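You operate a simulated robot arm through the tools that you are given. There is no shell and no other tool. Be economical: measure what you need, move in short steps, check, and stop when the job is done.

Carry out the task below with a simulated robot arm. There is one attempt and no reset: what you move stays moved.

Task
Run about half a bucket of water from the high tank.
Fine: tank switch off first, on again after; grey bucket under the hose; shut the low red wheel; spill nothing.

Only the result counts: the job must be done as asked and must still hold three seconds after the hand-in. Knocking over, shifting, dropping, spilling or breaking anything else fails it.

Robot
A 6-joint arm with a fingered hand on a trunk, on a base that drives. Base frame: it is fixed to the floor where the robot stands at the start and does not move with it; the origin is under the middle of the robot, x ahead of it, y to its left, z up. Units: cm, rad, N and s.
With the tool pointing down near the work surface it reaches from about 10 to 50 cm from the robot's upright axis, wherever it stands. Its first joint turns from -2.007 to 2.007 rad. Places, roughly: blue tank switch [40, -10, 110]; grey bucket [0, 150, 75]; low red wheel [30, 50, 120]; orange bucket [-725, -250, 50]; spot under the tank's hose [20, 70, 80]; tank knob [50, 20, 140]. Payload 4 kg.
The TCP is the grasp point between the finger pads, 2.6 cm short of the fingertips. In the tool frame z runs along the fingers and y along their closing line. The gripper opens to 15.6 cm. The gripper's body begins 7.3 cm behind the TCP. The gripper is a hand of 4 fingers: y runs from the thumb to the fingers, the wrist lies at [0, 0, -23.9] in the tool frame, and closing takes about 1.5 s.
Orientation is told as [roll, pitch, yaw] about the base's x, y, z axes, in that order, counted from this pose: with the fingers straight down and closing along the base's y, the tool's x points along the base's -x, its y along +y and its z along -z.

Tools
- The arm moves only by the tool servo_tool. Its argument "motion" is one flat list of numbers, 7 for each row, row after row: the shift along the tool's x, y, z in cm, then the turn, a rotation vector about the tool's x, y, z in degrees, then the finger opening in cm, from 0 to 15.6. In form: [dx, dy, dz, wx, wy, wz, hand, dx, dy, dz, wx, wy, wz, hand, ...]. A call has 1 to 20 rows; each row is the pose to reach, as a shift and turn from the pose commanded when the call began, along the tool's axes at that moment. Rows are played at 5 a second. More than 5 cm and 0.15 rad between two rows, or a gripper value outside its range, and nothing of the call is played. Where a pose cannot be reached the arm comes as near as it can. A force on the tool above 40 N (or 10 N above the force at the start of the call, whichever is more), or a blocked arm, ends the call early, and 0.2 s more pass. The fingers move at their own pace (about 7.2 cm/s each) and stop on an object; they squeeze with about 21 N. The grip force told is the motor's: it shows also when the fingers shut on nothing. Time passes only in rows, and 0.2 s behind the last, so rows that repeat a pose let the fingers close. The reply holds the time, the measured pose of the TCP, the force on the tool along the base axes, the opening and the grip force, in the units named above and with some noise, with the torque about the TCP (base axes, N m) and any sound that the robot's microphone picked up.
- Cameras (640 x 400 px; columns grow to the right, rows downward): "scene" is now at [-0.07, 17.26, 180.17]; the picture's right is [0.29, -0.96, -0.00], its down [-0.77, -0.23, -0.59] and it looks along [0.57, 0.17, -0.81] (base axes); focal length 283 px, centre (320, 200). "wrist" rides on the gripper at [5.8, -5.8, -9.1] in the tool frame; the picture's right is [0.71, 0.71, 0.00], its down [-0.53, 0.53, -0.67] and it looks along [-0.47, 0.47, 0.74] (tool axes); focal length 265 px, centre (320, 200).
- snapshot(camera): a new picture of that camera. The clock stands still meanwhile.
- move_column(by): slides the trunk up (or, below 0, down) by that many cm; the arm and the scene camera ride with it, the base frame stays. It gives what a move gives, with no picture.
- roll_base(legs): drives the robot by 1 to 6 legs, each [ahead, left, turn to the left] in cm, cm and rad, along the robot's own axes; the way and the turn of a leg run together, so that a leg with both is an arc; at most 150 cm and 3.142 rad a leg. The arm and the cameras ride along, it lands a little off, and it stops where it bumps. It gives what a move gives.
- hand_shape(shape): the hand has 4 fingers and takes this shape, open, in about a second: jaw (thumb against the fingers, like two jaws); tri (thumb and two fingers); tip (a fingertip pinch); poke (one finger out to press); point (the index stretched); flat (the hand flat); cup (the hand cupped); fist (a fist). The gripper value then closes the fingers along that shape, each until it touches; the sizes above hold for jaw. It gives what a move gives, with no picture.
- pan_tilt(pan, tilt): turns the head with the scene camera to pan (to the left, within 2.705 rad either way) and tilt (down, from -0.506 to 1.204), counted from straight ahead of the robot. It gives what a move gives.
- point_at(camera, pixels): for up to 12 pixels [column, row] of the newest picture of that camera ("zoom" is the newest enlarged one), the place [x, y, z] in the base frame of the surface seen there, good to about 0.3 cm, but the place of the scene camera against the robot may be out by one fixed shift of up to 1.2 cm in any direction. The clock stands still meanwhile.
- inspect(camera, box): a new picture of the part [left, top, right, bottom] of that camera's present view, enlarged. The clock stands still meanwhile.
- close_job(): hands the job in; it is judged then, once.

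Keep the steps short. Do not move on a guess: measure, check each grasp and each placing, and mend mistakes. In all there are 80 turns and 68 pictures (those below and enlarged ones count). Leave the gripper open and the arm clear of the work at the hand-in unless told otherwise, and finish with a single line.

The tools are called after ">>>" as a command line: name --argument value ..., lists and objects as JSON in quotes. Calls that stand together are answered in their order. servo_tool: Moves the arm, as the interface text tells. Its arguments: {"type":"object","properties":{"motion":{"type":"array"}},"required":["motion"]} The other tools are called the same way: move_column (by) slides the trunk up or down; hand_shape (shape) gives the hand a shape; roll_base (legs) drives the base; pan_tilt (pan, tilt) turns the head that bears the scene camera; snapshot (camera) takes a picture; point_at (camera, pixels) gives the place of the surface under pixels of a picture; inspect (camera, box) takes an enlarged picture of a part of a camera's view; close_job () hands the job in.

At the start:

```text
t: 0.0
position: [21.0, 35.28, 152.16]
tool_rot: [0.001, 0.0, 0.001]
ft_force: [-0.9, -0.3, -0.3]
torque: [0.02, 0.03, 0.01]
width: 15.57
grasp_force: 0.0
shape: jaw
trunk travel left (down, up): [-90.0, 9.0]
robot x, y, heading: [-0.33, 0.19, -0.002]
head pan, tilt: [0.293, 0.939]
```

scene: 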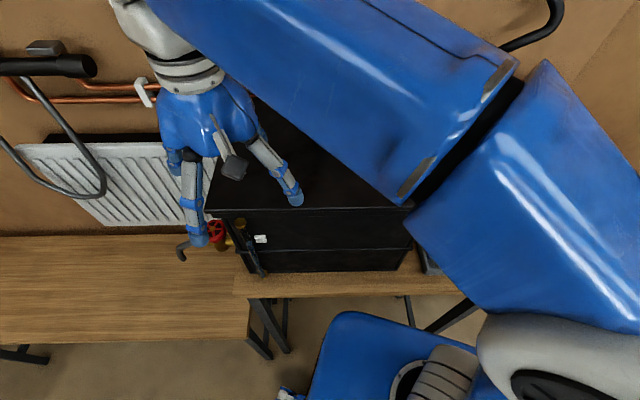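
wrist: 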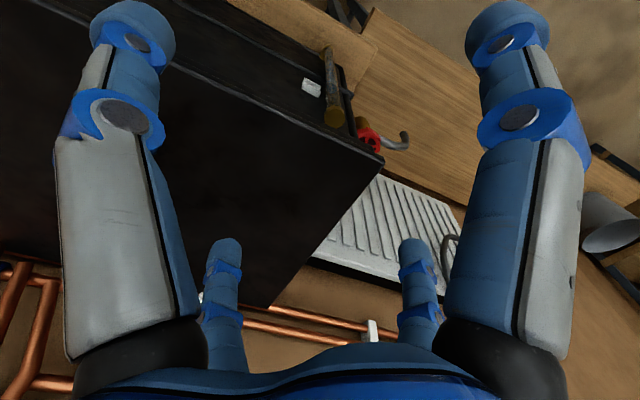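

The arm blocks much of the scene view. I'll turn the head to the left and look at the bucket side first.

>>> pan_tilt --pan 0.9 --tilt 0.75

>>> snapshot --camera "scene"

>>> pan_tilt --pan 1.5 --tilt 0.7

>>> snapshot --camera "scene"

```text
t: 1.0
position: [21.08, 35.35, 152.19]
tool_rot: [0.001, 0.0, 0.0]
ft_force: [0.4, 0.0, -0.4]
torque: [0.0, 0.0, 0.0]
width: 15.6
grasp_force: 0.0
shape: jaw
trunk travel left (down, up): [-90.0, 9.0]
robot x, y, heading: [0.25, -0.07, 0.001]
head pan, tilt: [0.901, 0.75]
```

```text
65 pictures are left
```

scene: 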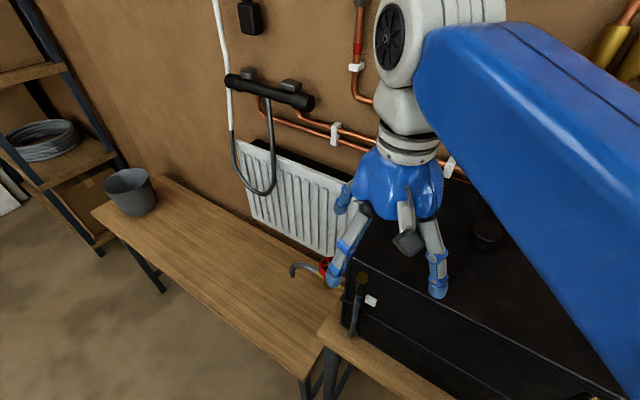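

```text
t: 2.0
position: [21.1, 35.32, 152.21]
tool_rot: [0.0, 0.0, 0.0]
ft_force: [0.5, 0.6, 0.3]
torque: [0.02, 0.0, 0.02]
width: 15.59
grasp_force: 0.0
shape: jaw
trunk travel left (down, up): [-90.0, 9.0]
robot x, y, heading: [-0.11, -0.18, -0.001]
head pan, tilt: [1.499, 0.7]
```

```text
64 pictures are left
```

scene: 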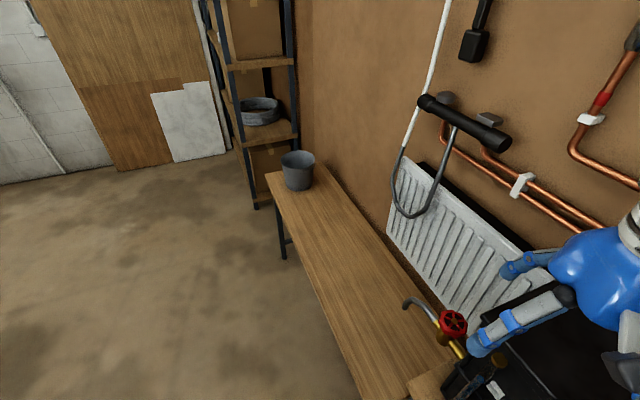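

I see the grey bucket at (297,170), the spout at (405,303), and the red wheel at (452,323). I'll measure them and enlarge the view around the spout.

>>> point_at --camera "scene" --pixels '[[282, 157], [313, 157], [297, 153], [298, 188], [405, 303], [415, 299], [452, 321], [442, 337], [340, 240], [300, 200], [380, 370], [458, 350]]'

>>> inspect --camera "scene" --box '[360, 260, 520, 400]'

>>> inspect --camera "scene" --box '[260, 130, 340, 200]'

```text
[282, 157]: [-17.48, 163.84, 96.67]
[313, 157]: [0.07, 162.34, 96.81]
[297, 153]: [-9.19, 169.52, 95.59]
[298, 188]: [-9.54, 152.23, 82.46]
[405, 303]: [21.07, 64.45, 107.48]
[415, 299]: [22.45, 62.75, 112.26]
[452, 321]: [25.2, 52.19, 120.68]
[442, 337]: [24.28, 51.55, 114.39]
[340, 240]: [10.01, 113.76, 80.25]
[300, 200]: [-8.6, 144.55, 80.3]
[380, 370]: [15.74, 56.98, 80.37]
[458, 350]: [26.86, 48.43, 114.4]
```

```text
2.86 times, centred on (440, 330) of scene
```

zoom: 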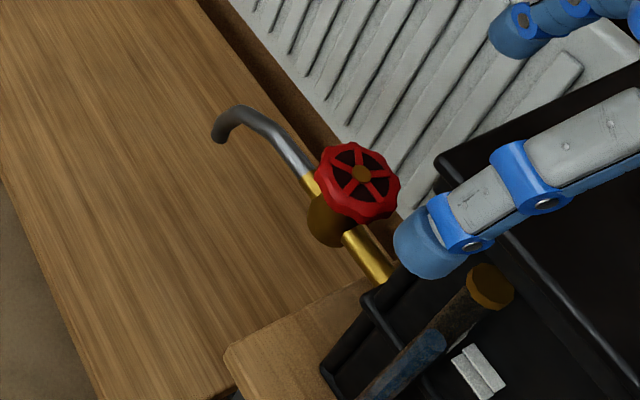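

```text
5.71 times, centred on (300, 165) of scene
```

zoom: 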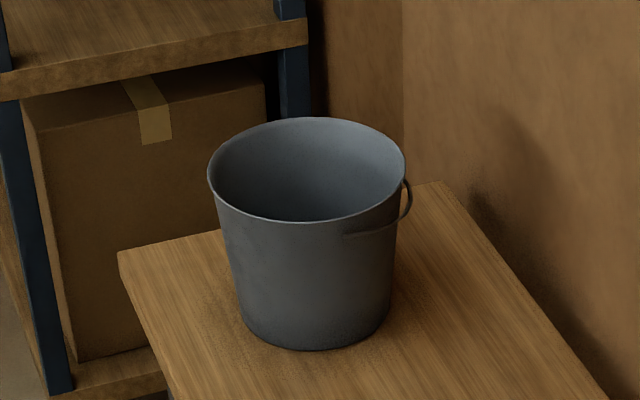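

Table top is at z≈80 and the bucket rim at about z 97. Next I look right for the switch and the knob.

>>> pan_tilt --pan -0.5 --tilt 0.8

>>> snapshot --camera "scene"

>>> pan_tilt --pan 0.3 --tilt 0.3

>>> snapshot --camera "scene"

```text
t: 3.9
position: [21.1, 35.33, 152.03]
tool_rot: [0.0, 0.0, 0.0]
ft_force: [0.1, 0.4, 1.0]
torque: [0.02, 0.03, -0.01]
width: 15.57
grasp_force: 0.1
shape: jaw
trunk travel left (down, up): [-90.0, 9.0]
robot x, y, heading: [-0.03, 0.34, -0.001]
head pan, tilt: [-0.499, 0.799]
```

```text
61 pictures are left
```

scene: 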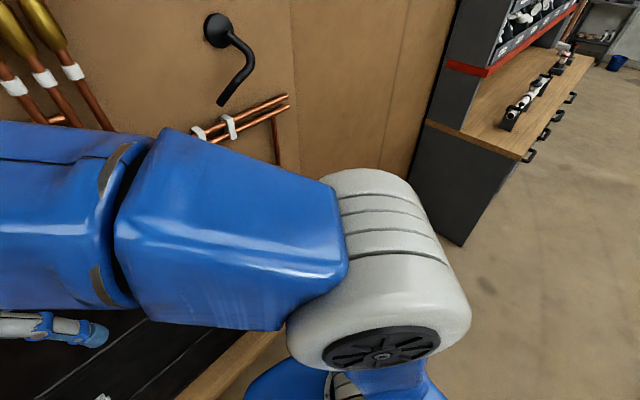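

```text
t: 5.1
position: [21.09, 35.29, 152.13]
tool_rot: [0.002, 0.001, 0.0]
ft_force: [-0.2, -0.4, 0.6]
torque: [-0.02, 0.02, 0.02]
width: 15.6
grasp_force: 0.0
shape: jaw
trunk travel left (down, up): [-90.0, 9.0]
robot x, y, heading: [-0.05, -0.2, -0.002]
head pan, tilt: [0.3, 0.3]
```

```text
60 pictures are left
```

scene: 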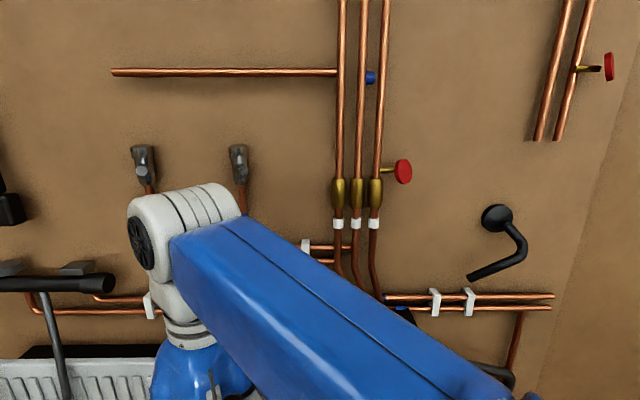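

Higher red wheels on the wall are not the one meant. I'll back the robot off 70 cm to see the tank front whole.

>>> roll_base --legs '[[-70, 0, 0]]'

>>> pan_tilt --pan 0.0 --tilt 0.6

>>> snapshot --camera "scene"

```text
t: 14.9
position: [-52.7, 35.35, 152.04]
tool_rot: [-0.001, 0.002, -0.004]
ft_force: [-1.1, 0.0, -0.2]
torque: [0.03, 0.03, 0.0]
width: 15.59
grasp_force: 0.1
shape: jaw
trunk travel left (down, up): [-90.0, 9.0]
robot x, y, heading: [-74.07, 0.08, -0.001]
head pan, tilt: [0.3, 0.3]
```

```text
t: 15.7
position: [-52.82, 35.46, 152.15]
tool_rot: [-0.001, 0.0, -0.005]
ft_force: [-0.2, -0.2, -0.2]
torque: [-0.01, 0.0, 0.02]
width: 15.58
grasp_force: 0.0
shape: jaw
trunk travel left (down, up): [-90.0, 9.0]
robot x, y, heading: [-73.99, 0.04, -0.003]
head pan, tilt: [0.0, 0.6]
```

```text
59 pictures are left
```

scene: 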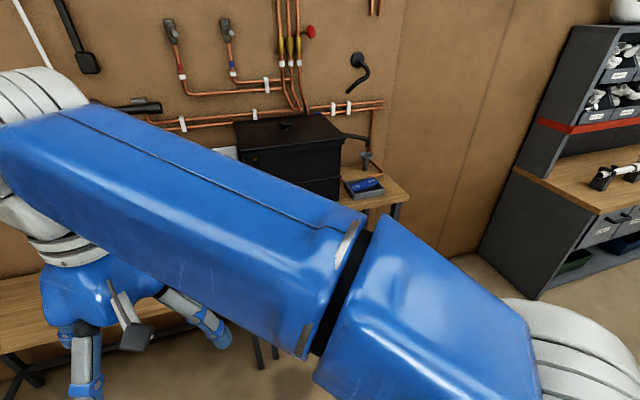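

The tank (290,150) has a lid knob, and a blue switch box sits right of it at (365,186). Enlarging both.

>>> inspect --camera "scene" --box '[225, 90, 415, 210]'

>>> inspect --camera "scene" --box '[330, 140, 410, 210]'

>>> point_at --camera "zoom" --pixels '[[270, 350], [200, 330], [250, 400], [340, 300], [440, 360], [280, 140], [400, 200], [270, 230]]'

```text
3.33 times, centred on (320, 150) of scene
```

zoom: 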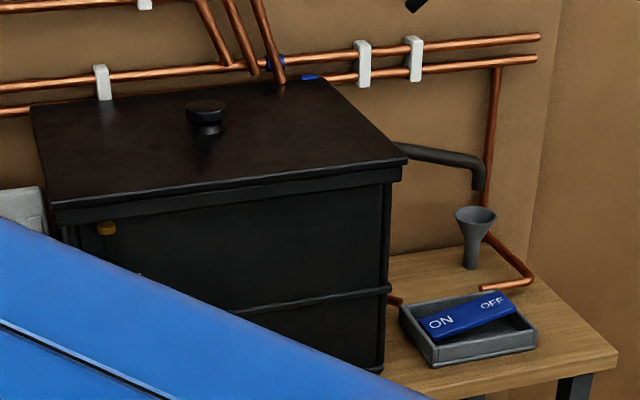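

```text
5.71 times, centred on (370, 175) of scene
```

zoom: 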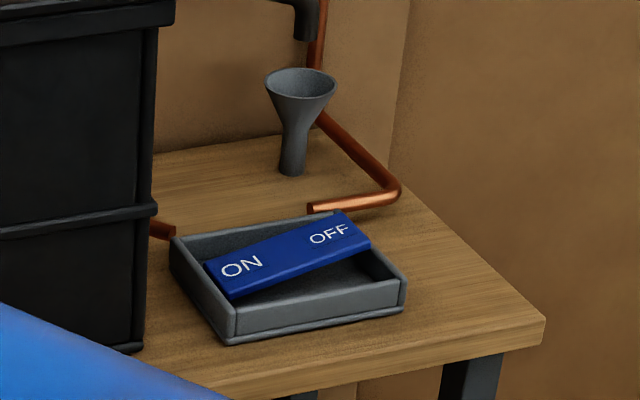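

```text
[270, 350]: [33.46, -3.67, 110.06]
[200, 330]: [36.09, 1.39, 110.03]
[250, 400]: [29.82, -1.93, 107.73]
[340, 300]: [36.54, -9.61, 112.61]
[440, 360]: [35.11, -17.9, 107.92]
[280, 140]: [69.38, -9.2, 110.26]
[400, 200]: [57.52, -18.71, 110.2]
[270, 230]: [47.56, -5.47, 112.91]
```

>>> point_at --camera "zoom" --pixels '[[215, 268], [240, 267], [265, 260], [290, 247], [315, 240], [335, 232], [350, 224], [232, 290], [370, 240], [206, 262], [345, 214], [390, 297]]'

```text
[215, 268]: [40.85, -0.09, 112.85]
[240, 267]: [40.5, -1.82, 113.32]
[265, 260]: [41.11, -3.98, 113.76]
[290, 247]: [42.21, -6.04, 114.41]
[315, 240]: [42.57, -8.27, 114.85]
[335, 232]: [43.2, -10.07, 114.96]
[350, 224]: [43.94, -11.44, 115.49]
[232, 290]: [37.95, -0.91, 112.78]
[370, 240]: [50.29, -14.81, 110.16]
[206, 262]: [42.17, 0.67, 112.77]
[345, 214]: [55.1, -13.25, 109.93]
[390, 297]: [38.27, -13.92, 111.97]
```

The ON end is down (z≈112.8, y≈0) and the OFF end is up (z≈115.5, y≈-11.5), so it's on. Now I measure the tank's edges near the switch.

>>> inspect --camera "scene" --box '[225, 90, 415, 210]'

>>> point_at --camera "zoom" --pixels '[[402, 158], [328, 85], [36, 110], [60, 205], [205, 108], [385, 290], [378, 360], [480, 165], [475, 215], [372, 190], [108, 229], [410, 148]]'

```text
3.33 times, centred on (320, 150) of scene
```

zoom: 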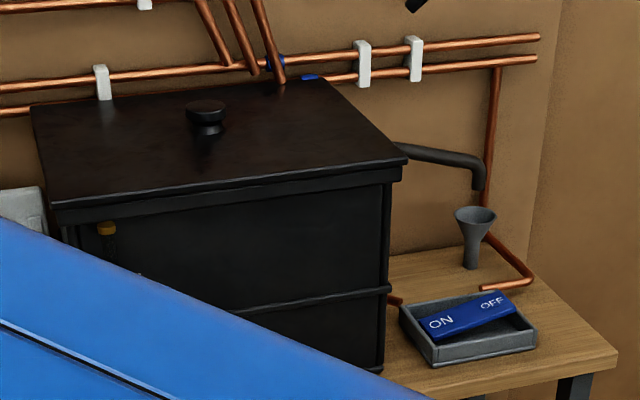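

```text
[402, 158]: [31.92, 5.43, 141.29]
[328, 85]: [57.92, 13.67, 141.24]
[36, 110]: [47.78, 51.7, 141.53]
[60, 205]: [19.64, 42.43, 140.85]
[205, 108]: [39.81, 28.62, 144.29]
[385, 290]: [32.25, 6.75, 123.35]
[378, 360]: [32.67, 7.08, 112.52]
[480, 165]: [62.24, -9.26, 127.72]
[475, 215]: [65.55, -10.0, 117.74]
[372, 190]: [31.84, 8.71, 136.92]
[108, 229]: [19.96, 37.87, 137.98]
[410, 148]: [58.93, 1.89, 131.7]
```

The switch's tray stands clear of the tank side (y≈8 at x=41). I set the poke shape here in free air and look at the finger.

>>> hand_shape --shape "poke"

>>> snapshot --camera "wrist"

>>> pan_tilt --pan 0.7 --tilt 0.8

>>> snapshot --camera "scene"

```text
t: 16.6
position: [-52.83, 35.43, 152.11]
tool_rot: [-0.002, 0.0, -0.005]
ft_force: [-1.0, -0.1, 0.6]
torque: [0.0, -0.04, 0.01]
width: 0.01
grasp_force: 0.0
shape: poke
trunk travel left (down, up): [-90.0, 9.0]
robot x, y, heading: [-73.8, 0.23, -0.011]
head pan, tilt: [0.0, 0.6]
```

```text
55 pictures are left
```

wrist: 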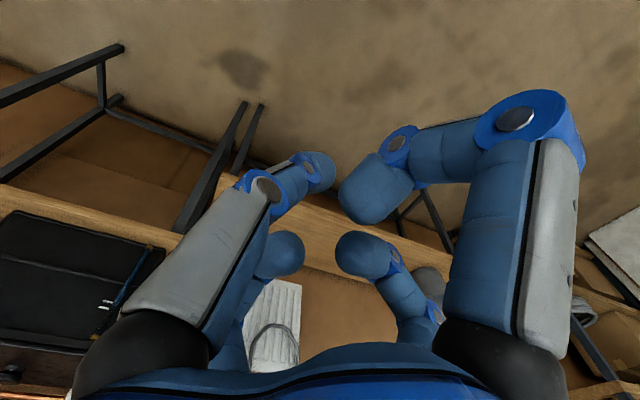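

```text
t: 17.6
position: [-52.78, 35.48, 152.01]
tool_rot: [-0.001, 0.001, -0.006]
ft_force: [0.3, -0.4, -0.7]
torque: [-0.02, 0.01, -0.04]
width: 0.0
grasp_force: 0.0
shape: poke
trunk travel left (down, up): [-90.0, 9.0]
robot x, y, heading: [-73.89, 0.36, -0.002]
head pan, tilt: [0.7, 0.799]
```

```text
54 pictures are left
```

scene: 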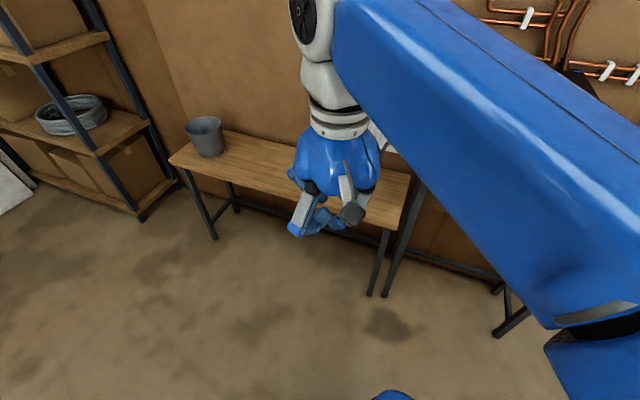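

>>> inspect --camera "scene" --box '[270, 120, 410, 250]'

>>> point_at --camera "zoom" --pixels '[[125, 350], [115, 330], [180, 335], [255, 320], [265, 240], [160, 250], [200, 310]]'

>>> point_at --camera "wrist" --pixels '[[320, 170], [360, 200], [280, 255], [360, 255], [515, 120], [265, 185]]'

```text
3.08 times, centred on (340, 185) of scene
```

zoom: 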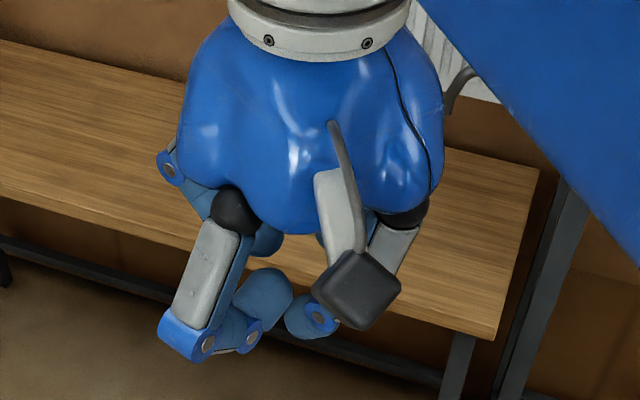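

```text
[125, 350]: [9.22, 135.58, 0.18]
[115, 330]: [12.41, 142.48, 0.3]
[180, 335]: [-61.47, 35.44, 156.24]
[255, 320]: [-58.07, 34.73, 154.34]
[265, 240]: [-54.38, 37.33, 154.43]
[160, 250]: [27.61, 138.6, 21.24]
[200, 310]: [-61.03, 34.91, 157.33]
```

```text
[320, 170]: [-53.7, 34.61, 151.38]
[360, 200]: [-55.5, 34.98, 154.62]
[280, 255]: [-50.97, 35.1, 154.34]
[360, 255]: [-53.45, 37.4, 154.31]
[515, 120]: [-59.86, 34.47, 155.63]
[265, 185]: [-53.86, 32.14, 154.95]
```

Poke barely protrudes (tip at z≈151, others 154). I'll try the "point" shape.

>>> hand_shape --shape "point"

>>> snapshot --camera "wrist"

>>> inspect --camera "scene" --box '[270, 120, 410, 250]'

```text
t: 18.5
position: [-52.72, 35.37, 152.07]
tool_rot: [0.0, 0.001, -0.005]
ft_force: [-0.1, 0.3, 0.8]
torque: [0.01, -0.02, 0.02]
width: 15.01
grasp_force: 0.1
shape: point
trunk travel left (down, up): [-90.0, 9.0]
robot x, y, heading: [-74.43, -0.07, -0.006]
head pan, tilt: [0.7, 0.799]
```

```text
52 pictures are left
```

wrist: 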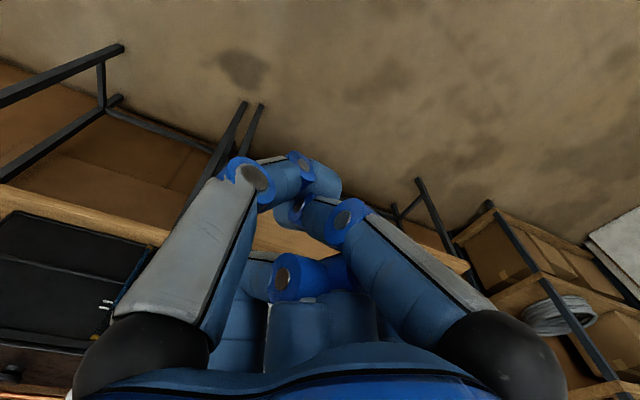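

```text
3.08 times, centred on (340, 185) of scene
```

zoom: 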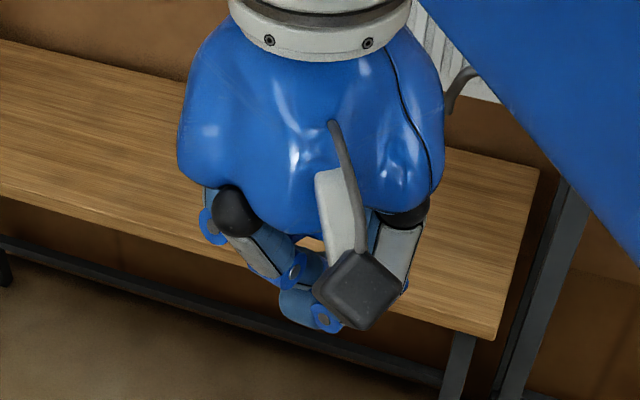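

No single finger stands out clearly. A closed jaw has known geometry (tips 2.6 cm beyond the TCP), so I use that.

>>> hand_shape --shape "jaw"

>>> servo_tool --motion '[0, 0, 0, 0, 0, 0, 0, 0, 0, 0, 0, 0, 0, 0, 0, 0, 0, 0, 0, 0, 0, 0, 0, 0, 0, 0, 0, 0, 0, 0, 0, 0, 0, 0, 0, 0, 0, 0, 0, 0, 0, 0, 0, 0, 0, 0, 0, 0, 0]'

>>> snapshot --camera "wrist"

>>> inspect --camera "scene" --box '[270, 120, 410, 250]'

```text
t: 19.4
position: [-52.7, 35.4, 151.95]
tool_rot: [0.0, 0.0, -0.005]
ft_force: [-0.5, 0.3, 0.2]
torque: [0.01, 0.01, -0.01]
width: 15.6
grasp_force: 0.1
shape: jaw
trunk travel left (down, up): [-90.0, 9.0]
robot x, y, heading: [-74.04, -0.21, -0.006]
head pan, tilt: [0.7, 0.799]
```

```text
t: 21.0
position: [-52.79, 35.55, 152.09]
tool_rot: [0.0, 0.0, -0.005]
ft_force: [-0.5, 0.0, 1.0]
torque: [-0.04, 0.01, -0.03]
width: 0.02
grasp_force: 21.2
shape: jaw
trunk travel left (down, up): [-90.0, 9.0]
robot x, y, heading: [-74.12, 0.15, -0.005]
head pan, tilt: [0.7, 0.799]
```

```text
50 pictures are left
```

wrist: 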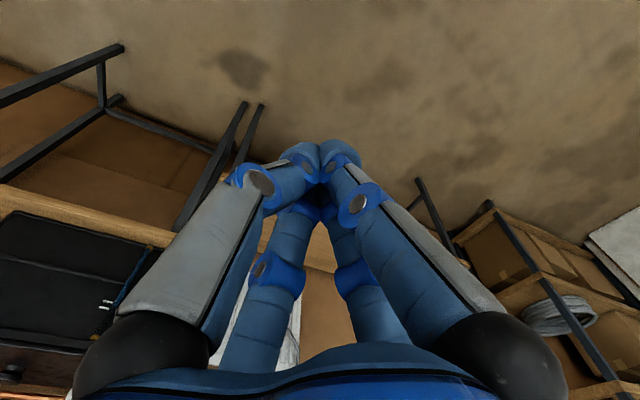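

```text
3.08 times, centred on (340, 185) of scene
```

zoom: 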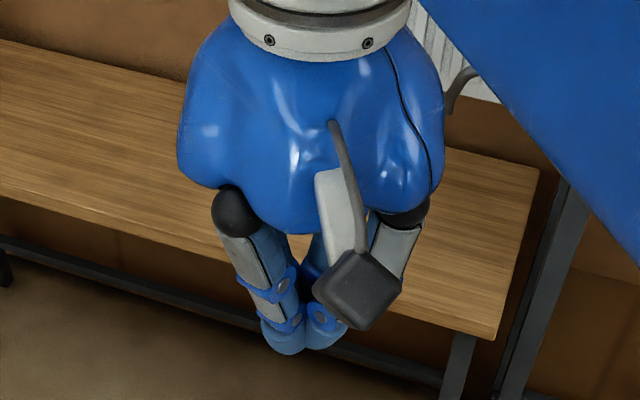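

The closed jaw makes a good pointed tool. While clear of the bench, I swing the arm so that the TCP offset suits the switch: shift (+21.5, -45.8) in base axes.

>>> servo_tool --motion '[-2, -4.2, 0, 0, 0, 0, 0, -4, -8.4, 0, 0, 0, 0, 0, -6, -12.6, 0, 0, 0, 0, 0, -8, -16.8, 0, 0, 0, 0, 0, -10, -21, 0, 0, 0, 0, 0, -12, -25.2, 0, 0, 0, 0, 0, -14, -29.4, 0, 0, 0, 0, 0, -16, -33.6, 0, 0, 0, 0, 0, -18, -37.8, 0, 0, 0, 0, 0, -20, -42, 0, 0, 0, 0, 0, -21.5, -45.5, 0, 0, 0, 0, 0, -21.5, -45.5, 0, 0, 0, 0, 0]'

>>> pan_tilt --pan 0.3 --tilt 0.7

>>> snapshot --camera "scene"

```text
t: 23.6
position: [-31.95, -9.85, 152.22]
tool_rot: [-0.002, -0.002, -0.002]
ft_force: [1.2, 0.7, 1.1]
torque: [-0.04, 0.0, -0.01]
width: 0.02
grasp_force: 21.2
shape: jaw
trunk travel left (down, up): [-90.0, 9.0]
robot x, y, heading: [-74.07, 0.14, -0.004]
head pan, tilt: [0.7, 0.799]
```

```text
t: 24.5
position: [-31.8, -9.89, 152.07]
tool_rot: [0.0, 0.001, -0.005]
ft_force: [0.8, 0.1, 0.0]
torque: [-0.02, 0.0, -0.01]
width: 0.0
grasp_force: 21.2
shape: jaw
trunk travel left (down, up): [-90.0, 9.0]
robot x, y, heading: [-73.89, 0.32, -0.008]
head pan, tilt: [0.3, 0.7]
```

```text
48 pictures are left
```

scene: 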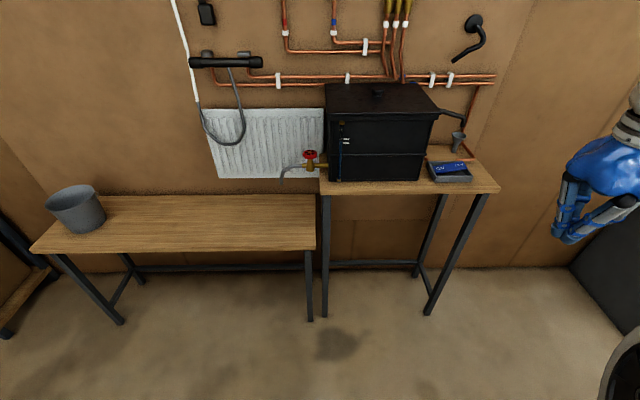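

A clear view now. I enlarge the tap and gauge, and measure the benches.

>>> point_at --camera "scene" --pixels '[[60, 252], [312, 247], [326, 193], [496, 190], [46, 200], [103, 196], [445, 178]]'

>>> inspect --camera "scene" --box '[270, 110, 370, 190]'

>>> point_at --camera "zoom" --pixels '[[90, 435], [85, 420], [250, 260], [260, 310], [250, 300], [120, 390], [300, 340], [450, 110], [450, 400], [500, 190]]'

```text
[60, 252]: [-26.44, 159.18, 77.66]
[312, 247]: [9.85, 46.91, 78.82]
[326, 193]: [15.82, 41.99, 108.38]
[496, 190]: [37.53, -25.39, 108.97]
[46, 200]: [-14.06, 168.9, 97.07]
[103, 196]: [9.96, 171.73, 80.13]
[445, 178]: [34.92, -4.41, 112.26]
```

```text
5.00 times, centred on (320, 150) of scene
```

zoom: 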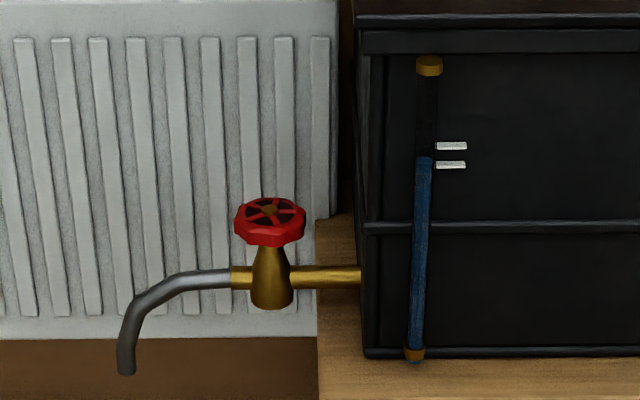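

```text
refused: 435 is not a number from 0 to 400
```

>>> point_at --camera "zoom" --pixels '[[127, 370], [127, 340], [200, 275], [270, 210], [237, 225], [304, 225], [272, 265], [270, 240], [330, 272], [428, 60], [423, 200], [285, 200]]'

```text
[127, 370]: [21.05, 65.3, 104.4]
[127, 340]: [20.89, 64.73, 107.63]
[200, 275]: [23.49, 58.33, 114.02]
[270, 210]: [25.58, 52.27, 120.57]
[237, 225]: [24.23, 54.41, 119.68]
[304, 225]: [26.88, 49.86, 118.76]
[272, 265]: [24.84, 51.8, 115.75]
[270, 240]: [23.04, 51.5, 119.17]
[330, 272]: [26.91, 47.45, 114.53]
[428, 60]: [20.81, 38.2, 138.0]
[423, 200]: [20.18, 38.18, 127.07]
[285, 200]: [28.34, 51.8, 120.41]
```

The gauge, tap (shut, no flow) and spout (mouth at [21, 65, 104]) are all measured; the wheel is horizontal at [25.6, 52.2, 119.7], about 6 cm across. Now I drive up to the switch.

>>> roll_base --legs '[[70, 0, 0]]'

>>> pan_tilt --pan -0.1 --tilt 0.8

>>> snapshot --camera "scene"

>>> snapshot --camera "wrist"

```text
t: 34.1
position: [40.54, -9.63, 152.19]
tool_rot: [0.0, 0.002, 0.002]
ft_force: [-0.4, -0.3, 0.7]
torque: [-0.01, 0.0, -0.03]
width: 0.0
grasp_force: 20.8
shape: jaw
trunk travel left (down, up): [-90.0, 9.0]
robot x, y, heading: [-1.54, -0.06, 0.01]
head pan, tilt: [0.3, 0.7]
```

```text
t: 35.0
position: [40.56, -9.6, 152.11]
tool_rot: [0.001, 0.002, 0.002]
ft_force: [0.3, -0.6, 0.2]
torque: [-0.04, -0.03, 0.01]
width: 0.02
grasp_force: 20.7
shape: jaw
trunk travel left (down, up): [-90.0, 9.0]
robot x, y, heading: [-1.9, 0.22, 0.004]
head pan, tilt: [-0.099, 0.799]
```

```text
46 pictures are left
```

scene: 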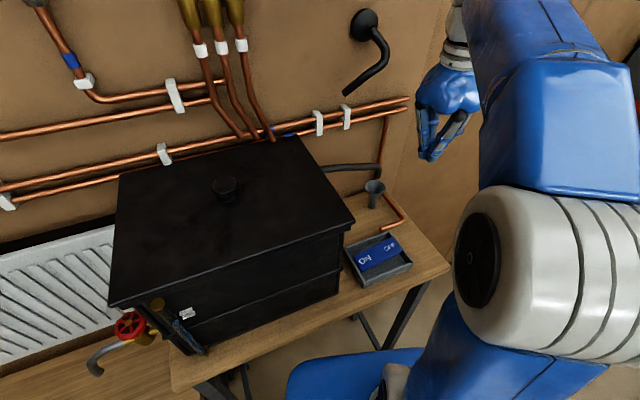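

```text
45 pictures are left
```

wrist: 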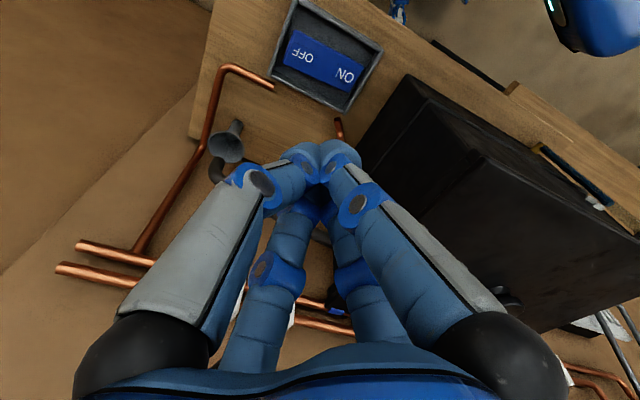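

Measure the switch from both cameras, plus the fingertips in the scene view to fix the camera's shift.

>>> point_at --camera "wrist" --pixels '[[290, 52], [302, 58], [347, 75], [355, 82], [322, 66], [300, 5], [340, 105]]'

>>> point_at --camera "scene" --pixels '[[364, 260], [375, 255], [390, 246], [397, 243], [430, 155], [350, 284], [405, 265], [352, 250]]'

```text
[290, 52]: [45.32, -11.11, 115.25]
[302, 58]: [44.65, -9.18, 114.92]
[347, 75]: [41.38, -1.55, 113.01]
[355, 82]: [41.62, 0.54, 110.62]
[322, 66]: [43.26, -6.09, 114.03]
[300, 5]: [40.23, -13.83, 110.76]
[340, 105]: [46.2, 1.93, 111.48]
```

```text
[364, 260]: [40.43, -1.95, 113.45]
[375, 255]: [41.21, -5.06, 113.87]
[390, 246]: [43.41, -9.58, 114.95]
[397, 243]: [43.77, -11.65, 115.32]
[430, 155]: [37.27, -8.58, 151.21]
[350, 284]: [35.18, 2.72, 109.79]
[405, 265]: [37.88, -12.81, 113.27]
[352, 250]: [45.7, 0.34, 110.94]
```

The wrist view gives the OFF end at about [44.8, -9.9, 115]; the scene camera reads about (-1.0, -0.35, +0.3) off. I shift over it and come down to just above.

>>> servo_tool --motion '[-2, -0.2, 2, 0, 0, 0, 0, -4.1, -0.3, 5, 0, 0, 0, 0, -4.1, -0.3, 9, 0, 0, 0, 0, -4.1, -0.3, 13, 0, 0, 0, 0, -4.1, -0.3, 17, 0, 0, 0, 0, -4.1, -0.3, 21, 0, 0, 0, 0, -4.1, -0.3, 25, 0, 0, 0, 0, -4.1, -0.3, 29, 0, 0, 0, 0, -4.1, -0.3, 31, 0, 0, 0, 0, -4.1, -0.3, 32, 0, 0, 0, 0, -4.1, -0.3, 32, 0, 0, 0, 0]'

>>> snapshot --camera "wrist"

>>> snapshot --camera "scene"

```text
t: 37.4
position: [44.42, -9.79, 120.03]
tool_rot: [0.001, 0.0, 0.002]
ft_force: [-0.7, -0.4, -0.3]
torque: [0.01, -0.01, 0.02]
width: 0.0
grasp_force: 20.8
shape: jaw
trunk travel left (down, up): [-90.0, 9.0]
robot x, y, heading: [-1.67, 0.01, -0.002]
head pan, tilt: [-0.099, 0.799]
```

```text
44 pictures are left
```

wrist: 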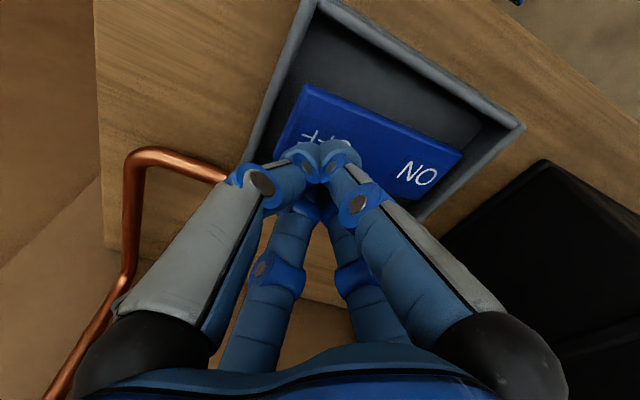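

```text
43 pictures are left
```

scene: 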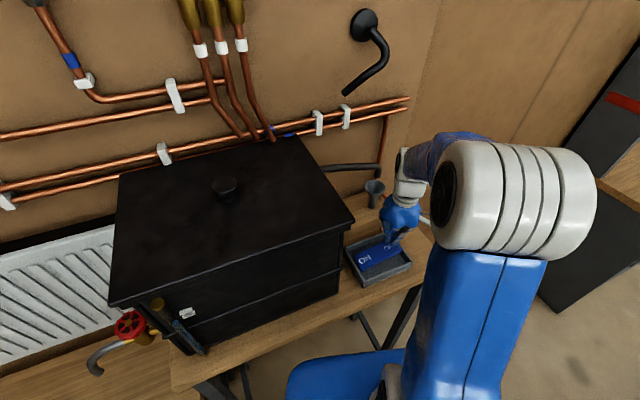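

>>> point_at --camera "wrist" --pixels '[[305, 92], [283, 140], [310, 132], [345, 145], [458, 155], [415, 172], [320, 150], [395, 190]]'

```text
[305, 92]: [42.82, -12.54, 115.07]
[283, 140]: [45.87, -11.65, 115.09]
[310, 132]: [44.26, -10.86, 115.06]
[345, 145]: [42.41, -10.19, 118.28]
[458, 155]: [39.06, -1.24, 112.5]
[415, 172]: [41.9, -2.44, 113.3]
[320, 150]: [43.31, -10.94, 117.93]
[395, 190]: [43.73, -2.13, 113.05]
```

The tip is over the rocker. I move 1 cm further to the OFF end and press down in small steps.

>>> servo_tool --motion '[0, -1, 0, 0, 0, 0, 0, 0, -1, 1, 0, 0, 0, 0, 0, -1, 2, 0, 0, 0, 0, 0, -1, 2.7, 0, 0, 0, 0, 0, -1, 3.4, 0, 0, 0, 0, 0, -1, 4, 0, 0, 0, 0, 0, -1, 4.5, 0, 0, 0, 0, 0, -1, 4.8, 0, 0, 0, 0, 0, -1, 4.8, 0, 0, 0, 0]'

```text
t: 39.0
position: [45.1, -11.02, 116.26]
tool_rot: [-0.003, -0.014, 0.002]
ft_force: [-5.5, 0.6, 25.3]
torque: [0.21, 0.41, 0.08]
width: 0.0
grasp_force: 21.3
shape: jaw
trunk travel left (down, up): [-90.0, 9.0]
robot x, y, heading: [-2.03, 0.22, 0.002]
head pan, tilt: [-0.099, 0.799]
stopped in row 8: the force on the tool passed its limit at 46 N (the readings are from after the stop); the commanded pose is now the measured one
```

It met firm resistance at tip z≈113.7. I lift and look at the rocker.

>>> servo_tool --motion '[0, 0, -3, 0, 0, 0, 0, 0, 0, -6, 0, 0, 0, 0, 0, 0, -10, 0, 0, 0, 0, 0, 0, -10, 0, 0, 0, 0]'

>>> snapshot --camera "wrist"

>>> point_at --camera "wrist" --pixels '[[310, 75], [300, 100], [330, 95], [350, 110], [380, 120], [400, 130], [340, 120]]'

```text
t: 40.0
position: [44.87, -11.11, 126.19]
tool_rot: [-0.001, -0.009, 0.001]
ft_force: [0.7, 0.4, 0.1]
torque: [0.0, 0.01, 0.03]
width: 0.02
grasp_force: 20.6
shape: jaw
trunk travel left (down, up): [-90.0, 9.0]
robot x, y, heading: [-1.35, 0.25, 0.003]
head pan, tilt: [-0.099, 0.799]
```

```text
42 pictures are left
```

wrist: 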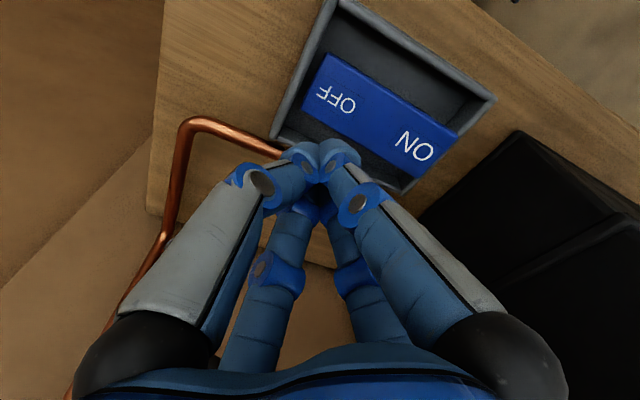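

```text
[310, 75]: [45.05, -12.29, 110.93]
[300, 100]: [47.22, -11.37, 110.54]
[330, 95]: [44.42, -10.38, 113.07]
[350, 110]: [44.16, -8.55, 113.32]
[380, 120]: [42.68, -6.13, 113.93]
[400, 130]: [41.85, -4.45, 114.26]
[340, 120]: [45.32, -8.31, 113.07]
```

The OFF end is now down (z≈113) and the ON side is up: the switch is off. I lift well clear and back the robot away.

>>> servo_tool --motion '[0, 0, -4, 0, 0, 0, 0, 0, 0, -8, 0, 0, 0, 0, 0, 0, -12, 0, 0, 0, 0, 0, 0, -16, 0, 0, 0, 0, 0, 0, -20, 0, 0, 0, 0, 0, 0, -24, 0, 0, 0, 0, 0, 0, -27, 0, 0, 0, 0, 0, 0, -27, 0, 0, 0, 0]'

>>> roll_base --legs '[[-70, 0, 0], [0, 75, 0]]'

>>> pan_tilt --pan 0.9 --tilt 0.7

>>> snapshot --camera "scene"

```text
t: 41.8
position: [44.73, -10.85, 153.14]
tool_rot: [-0.003, -0.011, 0.002]
ft_force: [-0.6, -0.3, 0.1]
torque: [0.06, 0.01, 0.01]
width: 0.0
grasp_force: 20.6
shape: jaw
trunk travel left (down, up): [-90.0, 9.0]
robot x, y, heading: [-1.99, 0.29, 0.004]
head pan, tilt: [-0.099, 0.799]
```

```text
t: 61.0
position: [-28.28, 63.79, 153.07]
tool_rot: [-0.003, -0.011, 0.004]
ft_force: [0.9, 0.7, 0.2]
torque: [0.0, -0.01, 0.02]
width: 0.01
grasp_force: 21.2
shape: jaw
trunk travel left (down, up): [-90.0, 9.0]
robot x, y, heading: [-74.89, 74.48, 0.011]
head pan, tilt: [-0.099, 0.799]
```

```text
t: 62.2
position: [-28.11, 63.88, 153.05]
tool_rot: [-0.003, -0.011, 0.005]
ft_force: [-0.2, -0.2, -0.5]
torque: [0.0, -0.01, -0.03]
width: 0.0
grasp_force: 20.7
shape: jaw
trunk travel left (down, up): [-90.0, 9.0]
robot x, y, heading: [-74.95, 74.93, 0.009]
head pan, tilt: [0.901, 0.7]
```

```text
41 pictures are left
```

scene: 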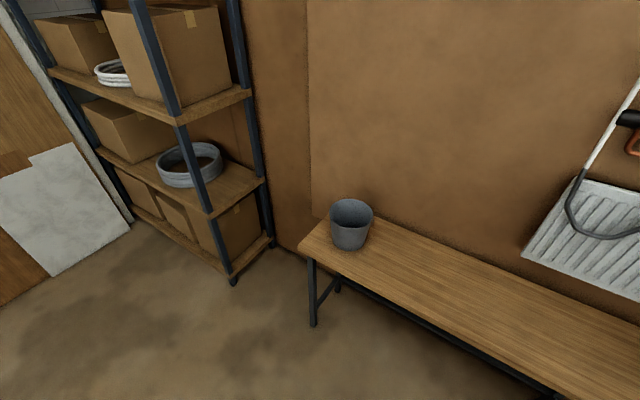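

>>> point_at --camera "scene" --pixels '[[331, 215], [372, 211], [350, 202], [234, 283], [208, 215], [300, 250], [350, 225]]'

>>> inspect --camera "scene" --box '[310, 180, 400, 270]'

```text
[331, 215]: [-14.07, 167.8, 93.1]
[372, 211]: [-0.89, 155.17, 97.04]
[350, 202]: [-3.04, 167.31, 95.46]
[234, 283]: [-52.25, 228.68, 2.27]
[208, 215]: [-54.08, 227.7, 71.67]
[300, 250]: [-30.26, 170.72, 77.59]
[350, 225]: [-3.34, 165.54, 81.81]
```

```text
4.44 times, centred on (355, 225) of scene
```

zoom: 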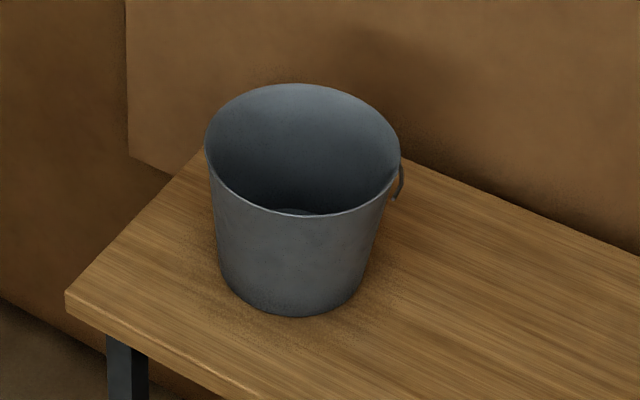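

The bucket is empty. Measure its rim all round.

>>> point_at --camera "zoom" --pixels '[[209, 160], [397, 168], [297, 216], [240, 198], [355, 206], [295, 88], [260, 300], [330, 308], [300, 314], [403, 180], [215, 130], [385, 128]]'

```text
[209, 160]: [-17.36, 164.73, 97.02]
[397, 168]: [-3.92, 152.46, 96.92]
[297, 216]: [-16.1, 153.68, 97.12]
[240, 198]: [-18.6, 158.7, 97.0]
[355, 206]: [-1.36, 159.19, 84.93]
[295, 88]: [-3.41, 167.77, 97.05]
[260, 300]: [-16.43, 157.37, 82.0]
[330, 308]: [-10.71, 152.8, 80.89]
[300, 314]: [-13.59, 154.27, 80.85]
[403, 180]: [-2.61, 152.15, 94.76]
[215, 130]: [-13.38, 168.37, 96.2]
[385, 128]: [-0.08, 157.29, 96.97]
```

Rim centre (corrected) is about [-8.2, 160.5], r≈9.5, z≈96.7. I reshape the arm in free space: hand turned 72° so the fingers close across the bucket's front wall.

>>> servo_tool --motion '[0.9, 1.4, 0, 0, 0, 7.2, 9, 1.8, 2.8, 0, 0, 0, 14.4, 9, 2.7, 4.2, 0, 0, 0, 21.6, 9, 3.6, 5.6, 0, 0, 0, 28.8, 9, 4.5, 7, 0, 0, 0, 36, 9, 5.4, 8.4, 0, 0, 0, 43.2, 9, 6.3, 9.8, 0, 0, 0, 50.4, 9, 7.2, 11.2, 0, 0, 0, 57.6, 9, 8.1, 12.6, 0, 0, 0, 64.8, 9, 9, 14, 0, 0, 0, 72, 9, 9, 14, 0, 0, 0, 72, 9]'

>>> servo_tool --motion '[0, 0, 0, -7, 0, 0, 9, 0, 0, 0, -14, 0, 0, 9, 0, 0, 0, -20, 0, 0, 9, 0, 0, 0, -20, 0, 0, 9]'

>>> roll_base --legs '[[0, 80, 0]]'

>>> pan_tilt --pan 0.3 --tilt 0.9

>>> snapshot --camera "scene"

>>> snapshot --camera "wrist"

```text
t: 64.6
position: [-37.32, 77.7, 152.8]
tool_rot: [0.009, -0.005, -1.255]
ft_force: [0.8, -0.4, 0.2]
torque: [0.04, -0.03, -0.02]
width: 9.0
grasp_force: 0.1
shape: jaw
trunk travel left (down, up): [-90.0, 9.0]
robot x, y, heading: [-74.67, 74.65, 0.003]
head pan, tilt: [0.901, 0.7]
```

```text
t: 65.6
position: [-33.81, 77.87, 154.26]
tool_rot: [0.359, -0.005, -1.252]
ft_force: [0.0, 0.6, -0.5]
torque: [-0.01, -0.04, -0.01]
width: 8.99
grasp_force: 0.0
shape: jaw
out of reach, approached as far as the arm can: row 2, 3, 4
trunk travel left (down, up): [-90.0, 9.0]
robot x, y, heading: [-74.86, 74.65, 0.007]
head pan, tilt: [0.901, 0.7]
```

```text
t: 76.1
position: [-32.91, 156.18, 154.32]
tool_rot: [0.358, -0.005, -1.274]
ft_force: [0.5, 0.1, -0.4]
torque: [0.01, 0.01, 0.04]
width: 9.0
grasp_force: 0.0
shape: jaw
trunk travel left (down, up): [-90.0, 9.0]
robot x, y, heading: [-74.19, 153.69, -0.02]
head pan, tilt: [0.901, 0.7]
```

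```text
t: 77.1
position: [-32.98, 156.33, 154.39]
tool_rot: [0.356, -0.004, -1.274]
ft_force: [-0.2, 0.3, 0.0]
torque: [0.04, 0.0, 0.02]
width: 8.99
grasp_force: 0.1
shape: jaw
trunk travel left (down, up): [-90.0, 9.0]
robot x, y, heading: [-74.23, 154.07, -0.021]
head pan, tilt: [0.3, 0.901]
```

```text
39 pictures are left
```

scene: 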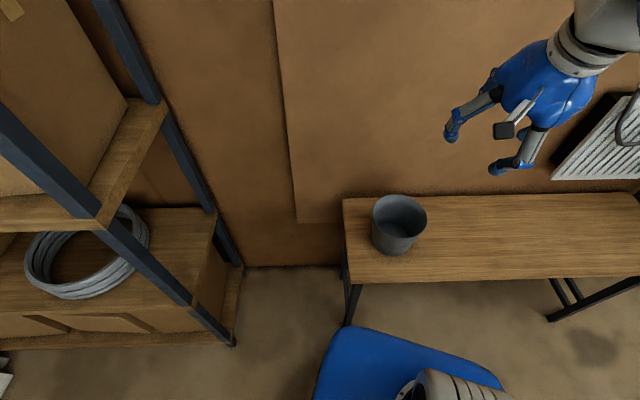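

```text
38 pictures are left
```

wrist: 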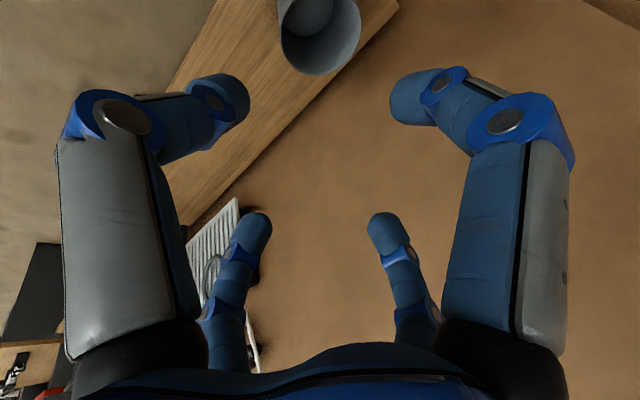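

The tilt points the fingers forward-down as wanted. I lower the trunk 35 cm (TCP to z≈119, still above the rim) and drive ahead 16.

>>> move_column --by -35

>>> roll_base --legs '[[16, 0, 0]]'

>>> snapshot --camera "wrist"

```text
t: 80.5
position: [-33.03, 156.27, 119.3]
tool_rot: [0.356, -0.005, -1.275]
ft_force: [-0.6, 0.9, -0.3]
torque: [-0.01, 0.0, 0.01]
width: 9.0
grasp_force: 0.0
shape: jaw
trunk travel left (down, up): [-55.0, 44.0]
robot x, y, heading: [-74.05, 154.11, -0.016]
head pan, tilt: [0.3, 0.901]
```

```text
t: 83.2
position: [-16.4, 156.24, 119.29]
tool_rot: [0.351, -0.005, -1.271]
ft_force: [0.1, 0.0, 0.1]
torque: [-0.01, -0.01, 0.0]
width: 9.0
grasp_force: 0.1
shape: jaw
trunk travel left (down, up): [-55.0, 44.0]
robot x, y, heading: [-57.68, 153.99, -0.01]
head pan, tilt: [0.3, 0.901]
```

```text
37 pictures are left
```

wrist: 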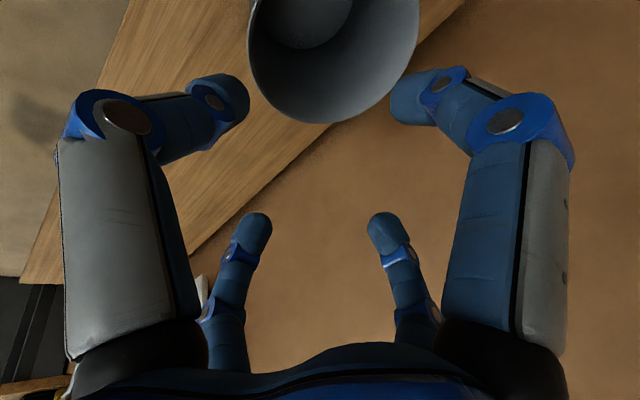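

Measure the rim from the wrist camera.

>>> point_at --camera "wrist" --pixels '[[251, 40], [270, 95], [300, 117], [340, 122], [380, 103], [410, 60], [418, 20], [252, 15]]'

```text
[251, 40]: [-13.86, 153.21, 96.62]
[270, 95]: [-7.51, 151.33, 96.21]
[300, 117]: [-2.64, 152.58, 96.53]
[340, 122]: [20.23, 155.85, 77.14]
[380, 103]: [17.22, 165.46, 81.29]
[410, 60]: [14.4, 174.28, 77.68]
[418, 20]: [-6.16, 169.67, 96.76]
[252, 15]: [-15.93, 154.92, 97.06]
```

It agrees with the earlier centre. I move to the approach point 10 cm back along the tool axis and then advance onto the front rim.

>>> servo_tool --motion '[0.4, -2.2, 3.3, 0, 0, 0, 9, 0.8, -4.4, 6.6, 0, 0, 0, 9, 1.2, -6.6, 9.9, 0, 0, 0, 9, 1.5, -8.7, 13.1, 0, 0, 0, 9, 1.5, -8.7, 13.1, 0, 0, 0, 9]'

>>> snapshot --camera "wrist"

```text
t: 84.5
position: [-14.81, 156.72, 103.14]
tool_rot: [0.35, -0.004, -1.271]
ft_force: [-0.1, 0.0, -0.1]
torque: [0.02, -0.01, -0.03]
width: 9.02
grasp_force: 0.0
shape: jaw
out of reach, approached as far as the arm can: row 1, 2, 3, 4, 5
trunk travel left (down, up): [-55.0, 44.0]
robot x, y, heading: [-57.71, 154.0, -0.01]
head pan, tilt: [0.3, 0.901]
```

```text
36 pictures are left
```

wrist: 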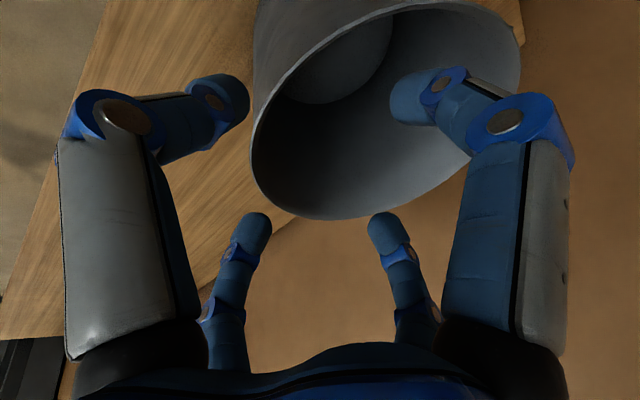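

The arm is at its inner reach limit, so I back the robot up 6 cm instead.

>>> roll_base --legs '[[-6, 0, 0]]'

>>> servo_tool --motion '[0, 0, 0, 0, 0, 0, 9]'

>>> snapshot --camera "wrist"

```text
t: 85.9
position: [-20.75, 156.58, 103.09]
tool_rot: [0.354, -0.004, -1.271]
ft_force: [0.9, -0.2, 0.1]
torque: [0.02, 0.01, -0.01]
width: 9.01
grasp_force: 0.0
shape: jaw
trunk travel left (down, up): [-55.0, 44.0]
robot x, y, heading: [-63.85, 153.97, -0.015]
head pan, tilt: [0.3, 0.901]
```

```text
t: 86.3
position: [-20.79, 156.62, 103.18]
tool_rot: [0.352, -0.005, -1.272]
ft_force: [-0.3, 0.6, 0.0]
torque: [0.0, -0.02, -0.03]
width: 8.99
grasp_force: 0.0
shape: jaw
trunk travel left (down, up): [-55.0, 44.0]
robot x, y, heading: [-63.67, 153.93, -0.013]
head pan, tilt: [0.3, 0.901]
```

```text
35 pictures are left
```

wrist: 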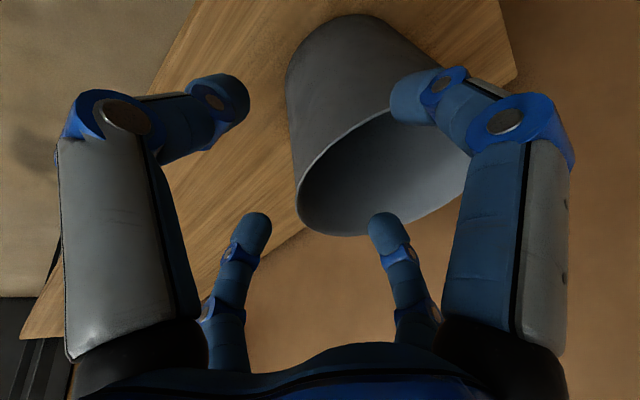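

Position is now right. Advance 9.5 cm along the tool axis, fingers inside, thumb outside.

>>> servo_tool --motion '[0, 0.2, 2, 0, 0, 0, 9, 0, 0.4, 4, 0, 0, 0, 9, 0, 0.6, 6, 0, 0, 0, 9, 0, 0.6, 8, 0, 0, 0, 9, 0, 0.6, 9.5, 0, 0, 0, 9, 0, 0.6, 9.5, 0, 0, 0, 9]'

>>> snapshot --camera "wrist"

```text
t: 87.7
position: [-17.02, 157.71, 94.33]
tool_rot: [0.352, -0.003, -1.272]
ft_force: [-0.8, -0.5, -0.4]
torque: [0.0, 0.0, 0.01]
width: 9.02
grasp_force: 0.1
shape: jaw
trunk travel left (down, up): [-55.0, 44.0]
robot x, y, heading: [-63.95, 153.95, -0.013]
head pan, tilt: [0.3, 0.901]
```

```text
34 pictures are left
```

wrist: 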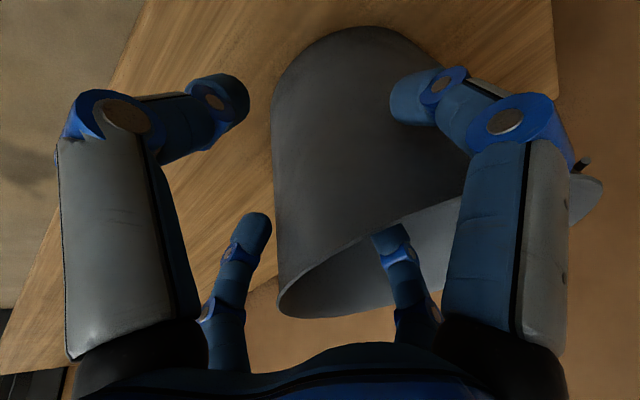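

The finger layout needs checking: I measure the four fingertips.

>>> point_at --camera "wrist" --pixels '[[222, 100], [415, 100], [258, 225], [385, 242], [340, 245], [300, 280], [430, 205], [590, 185]]'

```text
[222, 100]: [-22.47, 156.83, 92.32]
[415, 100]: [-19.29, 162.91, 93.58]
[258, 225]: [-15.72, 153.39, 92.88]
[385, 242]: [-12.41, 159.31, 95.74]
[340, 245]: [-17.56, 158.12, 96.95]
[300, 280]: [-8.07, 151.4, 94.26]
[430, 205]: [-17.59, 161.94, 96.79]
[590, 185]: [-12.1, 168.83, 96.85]
```

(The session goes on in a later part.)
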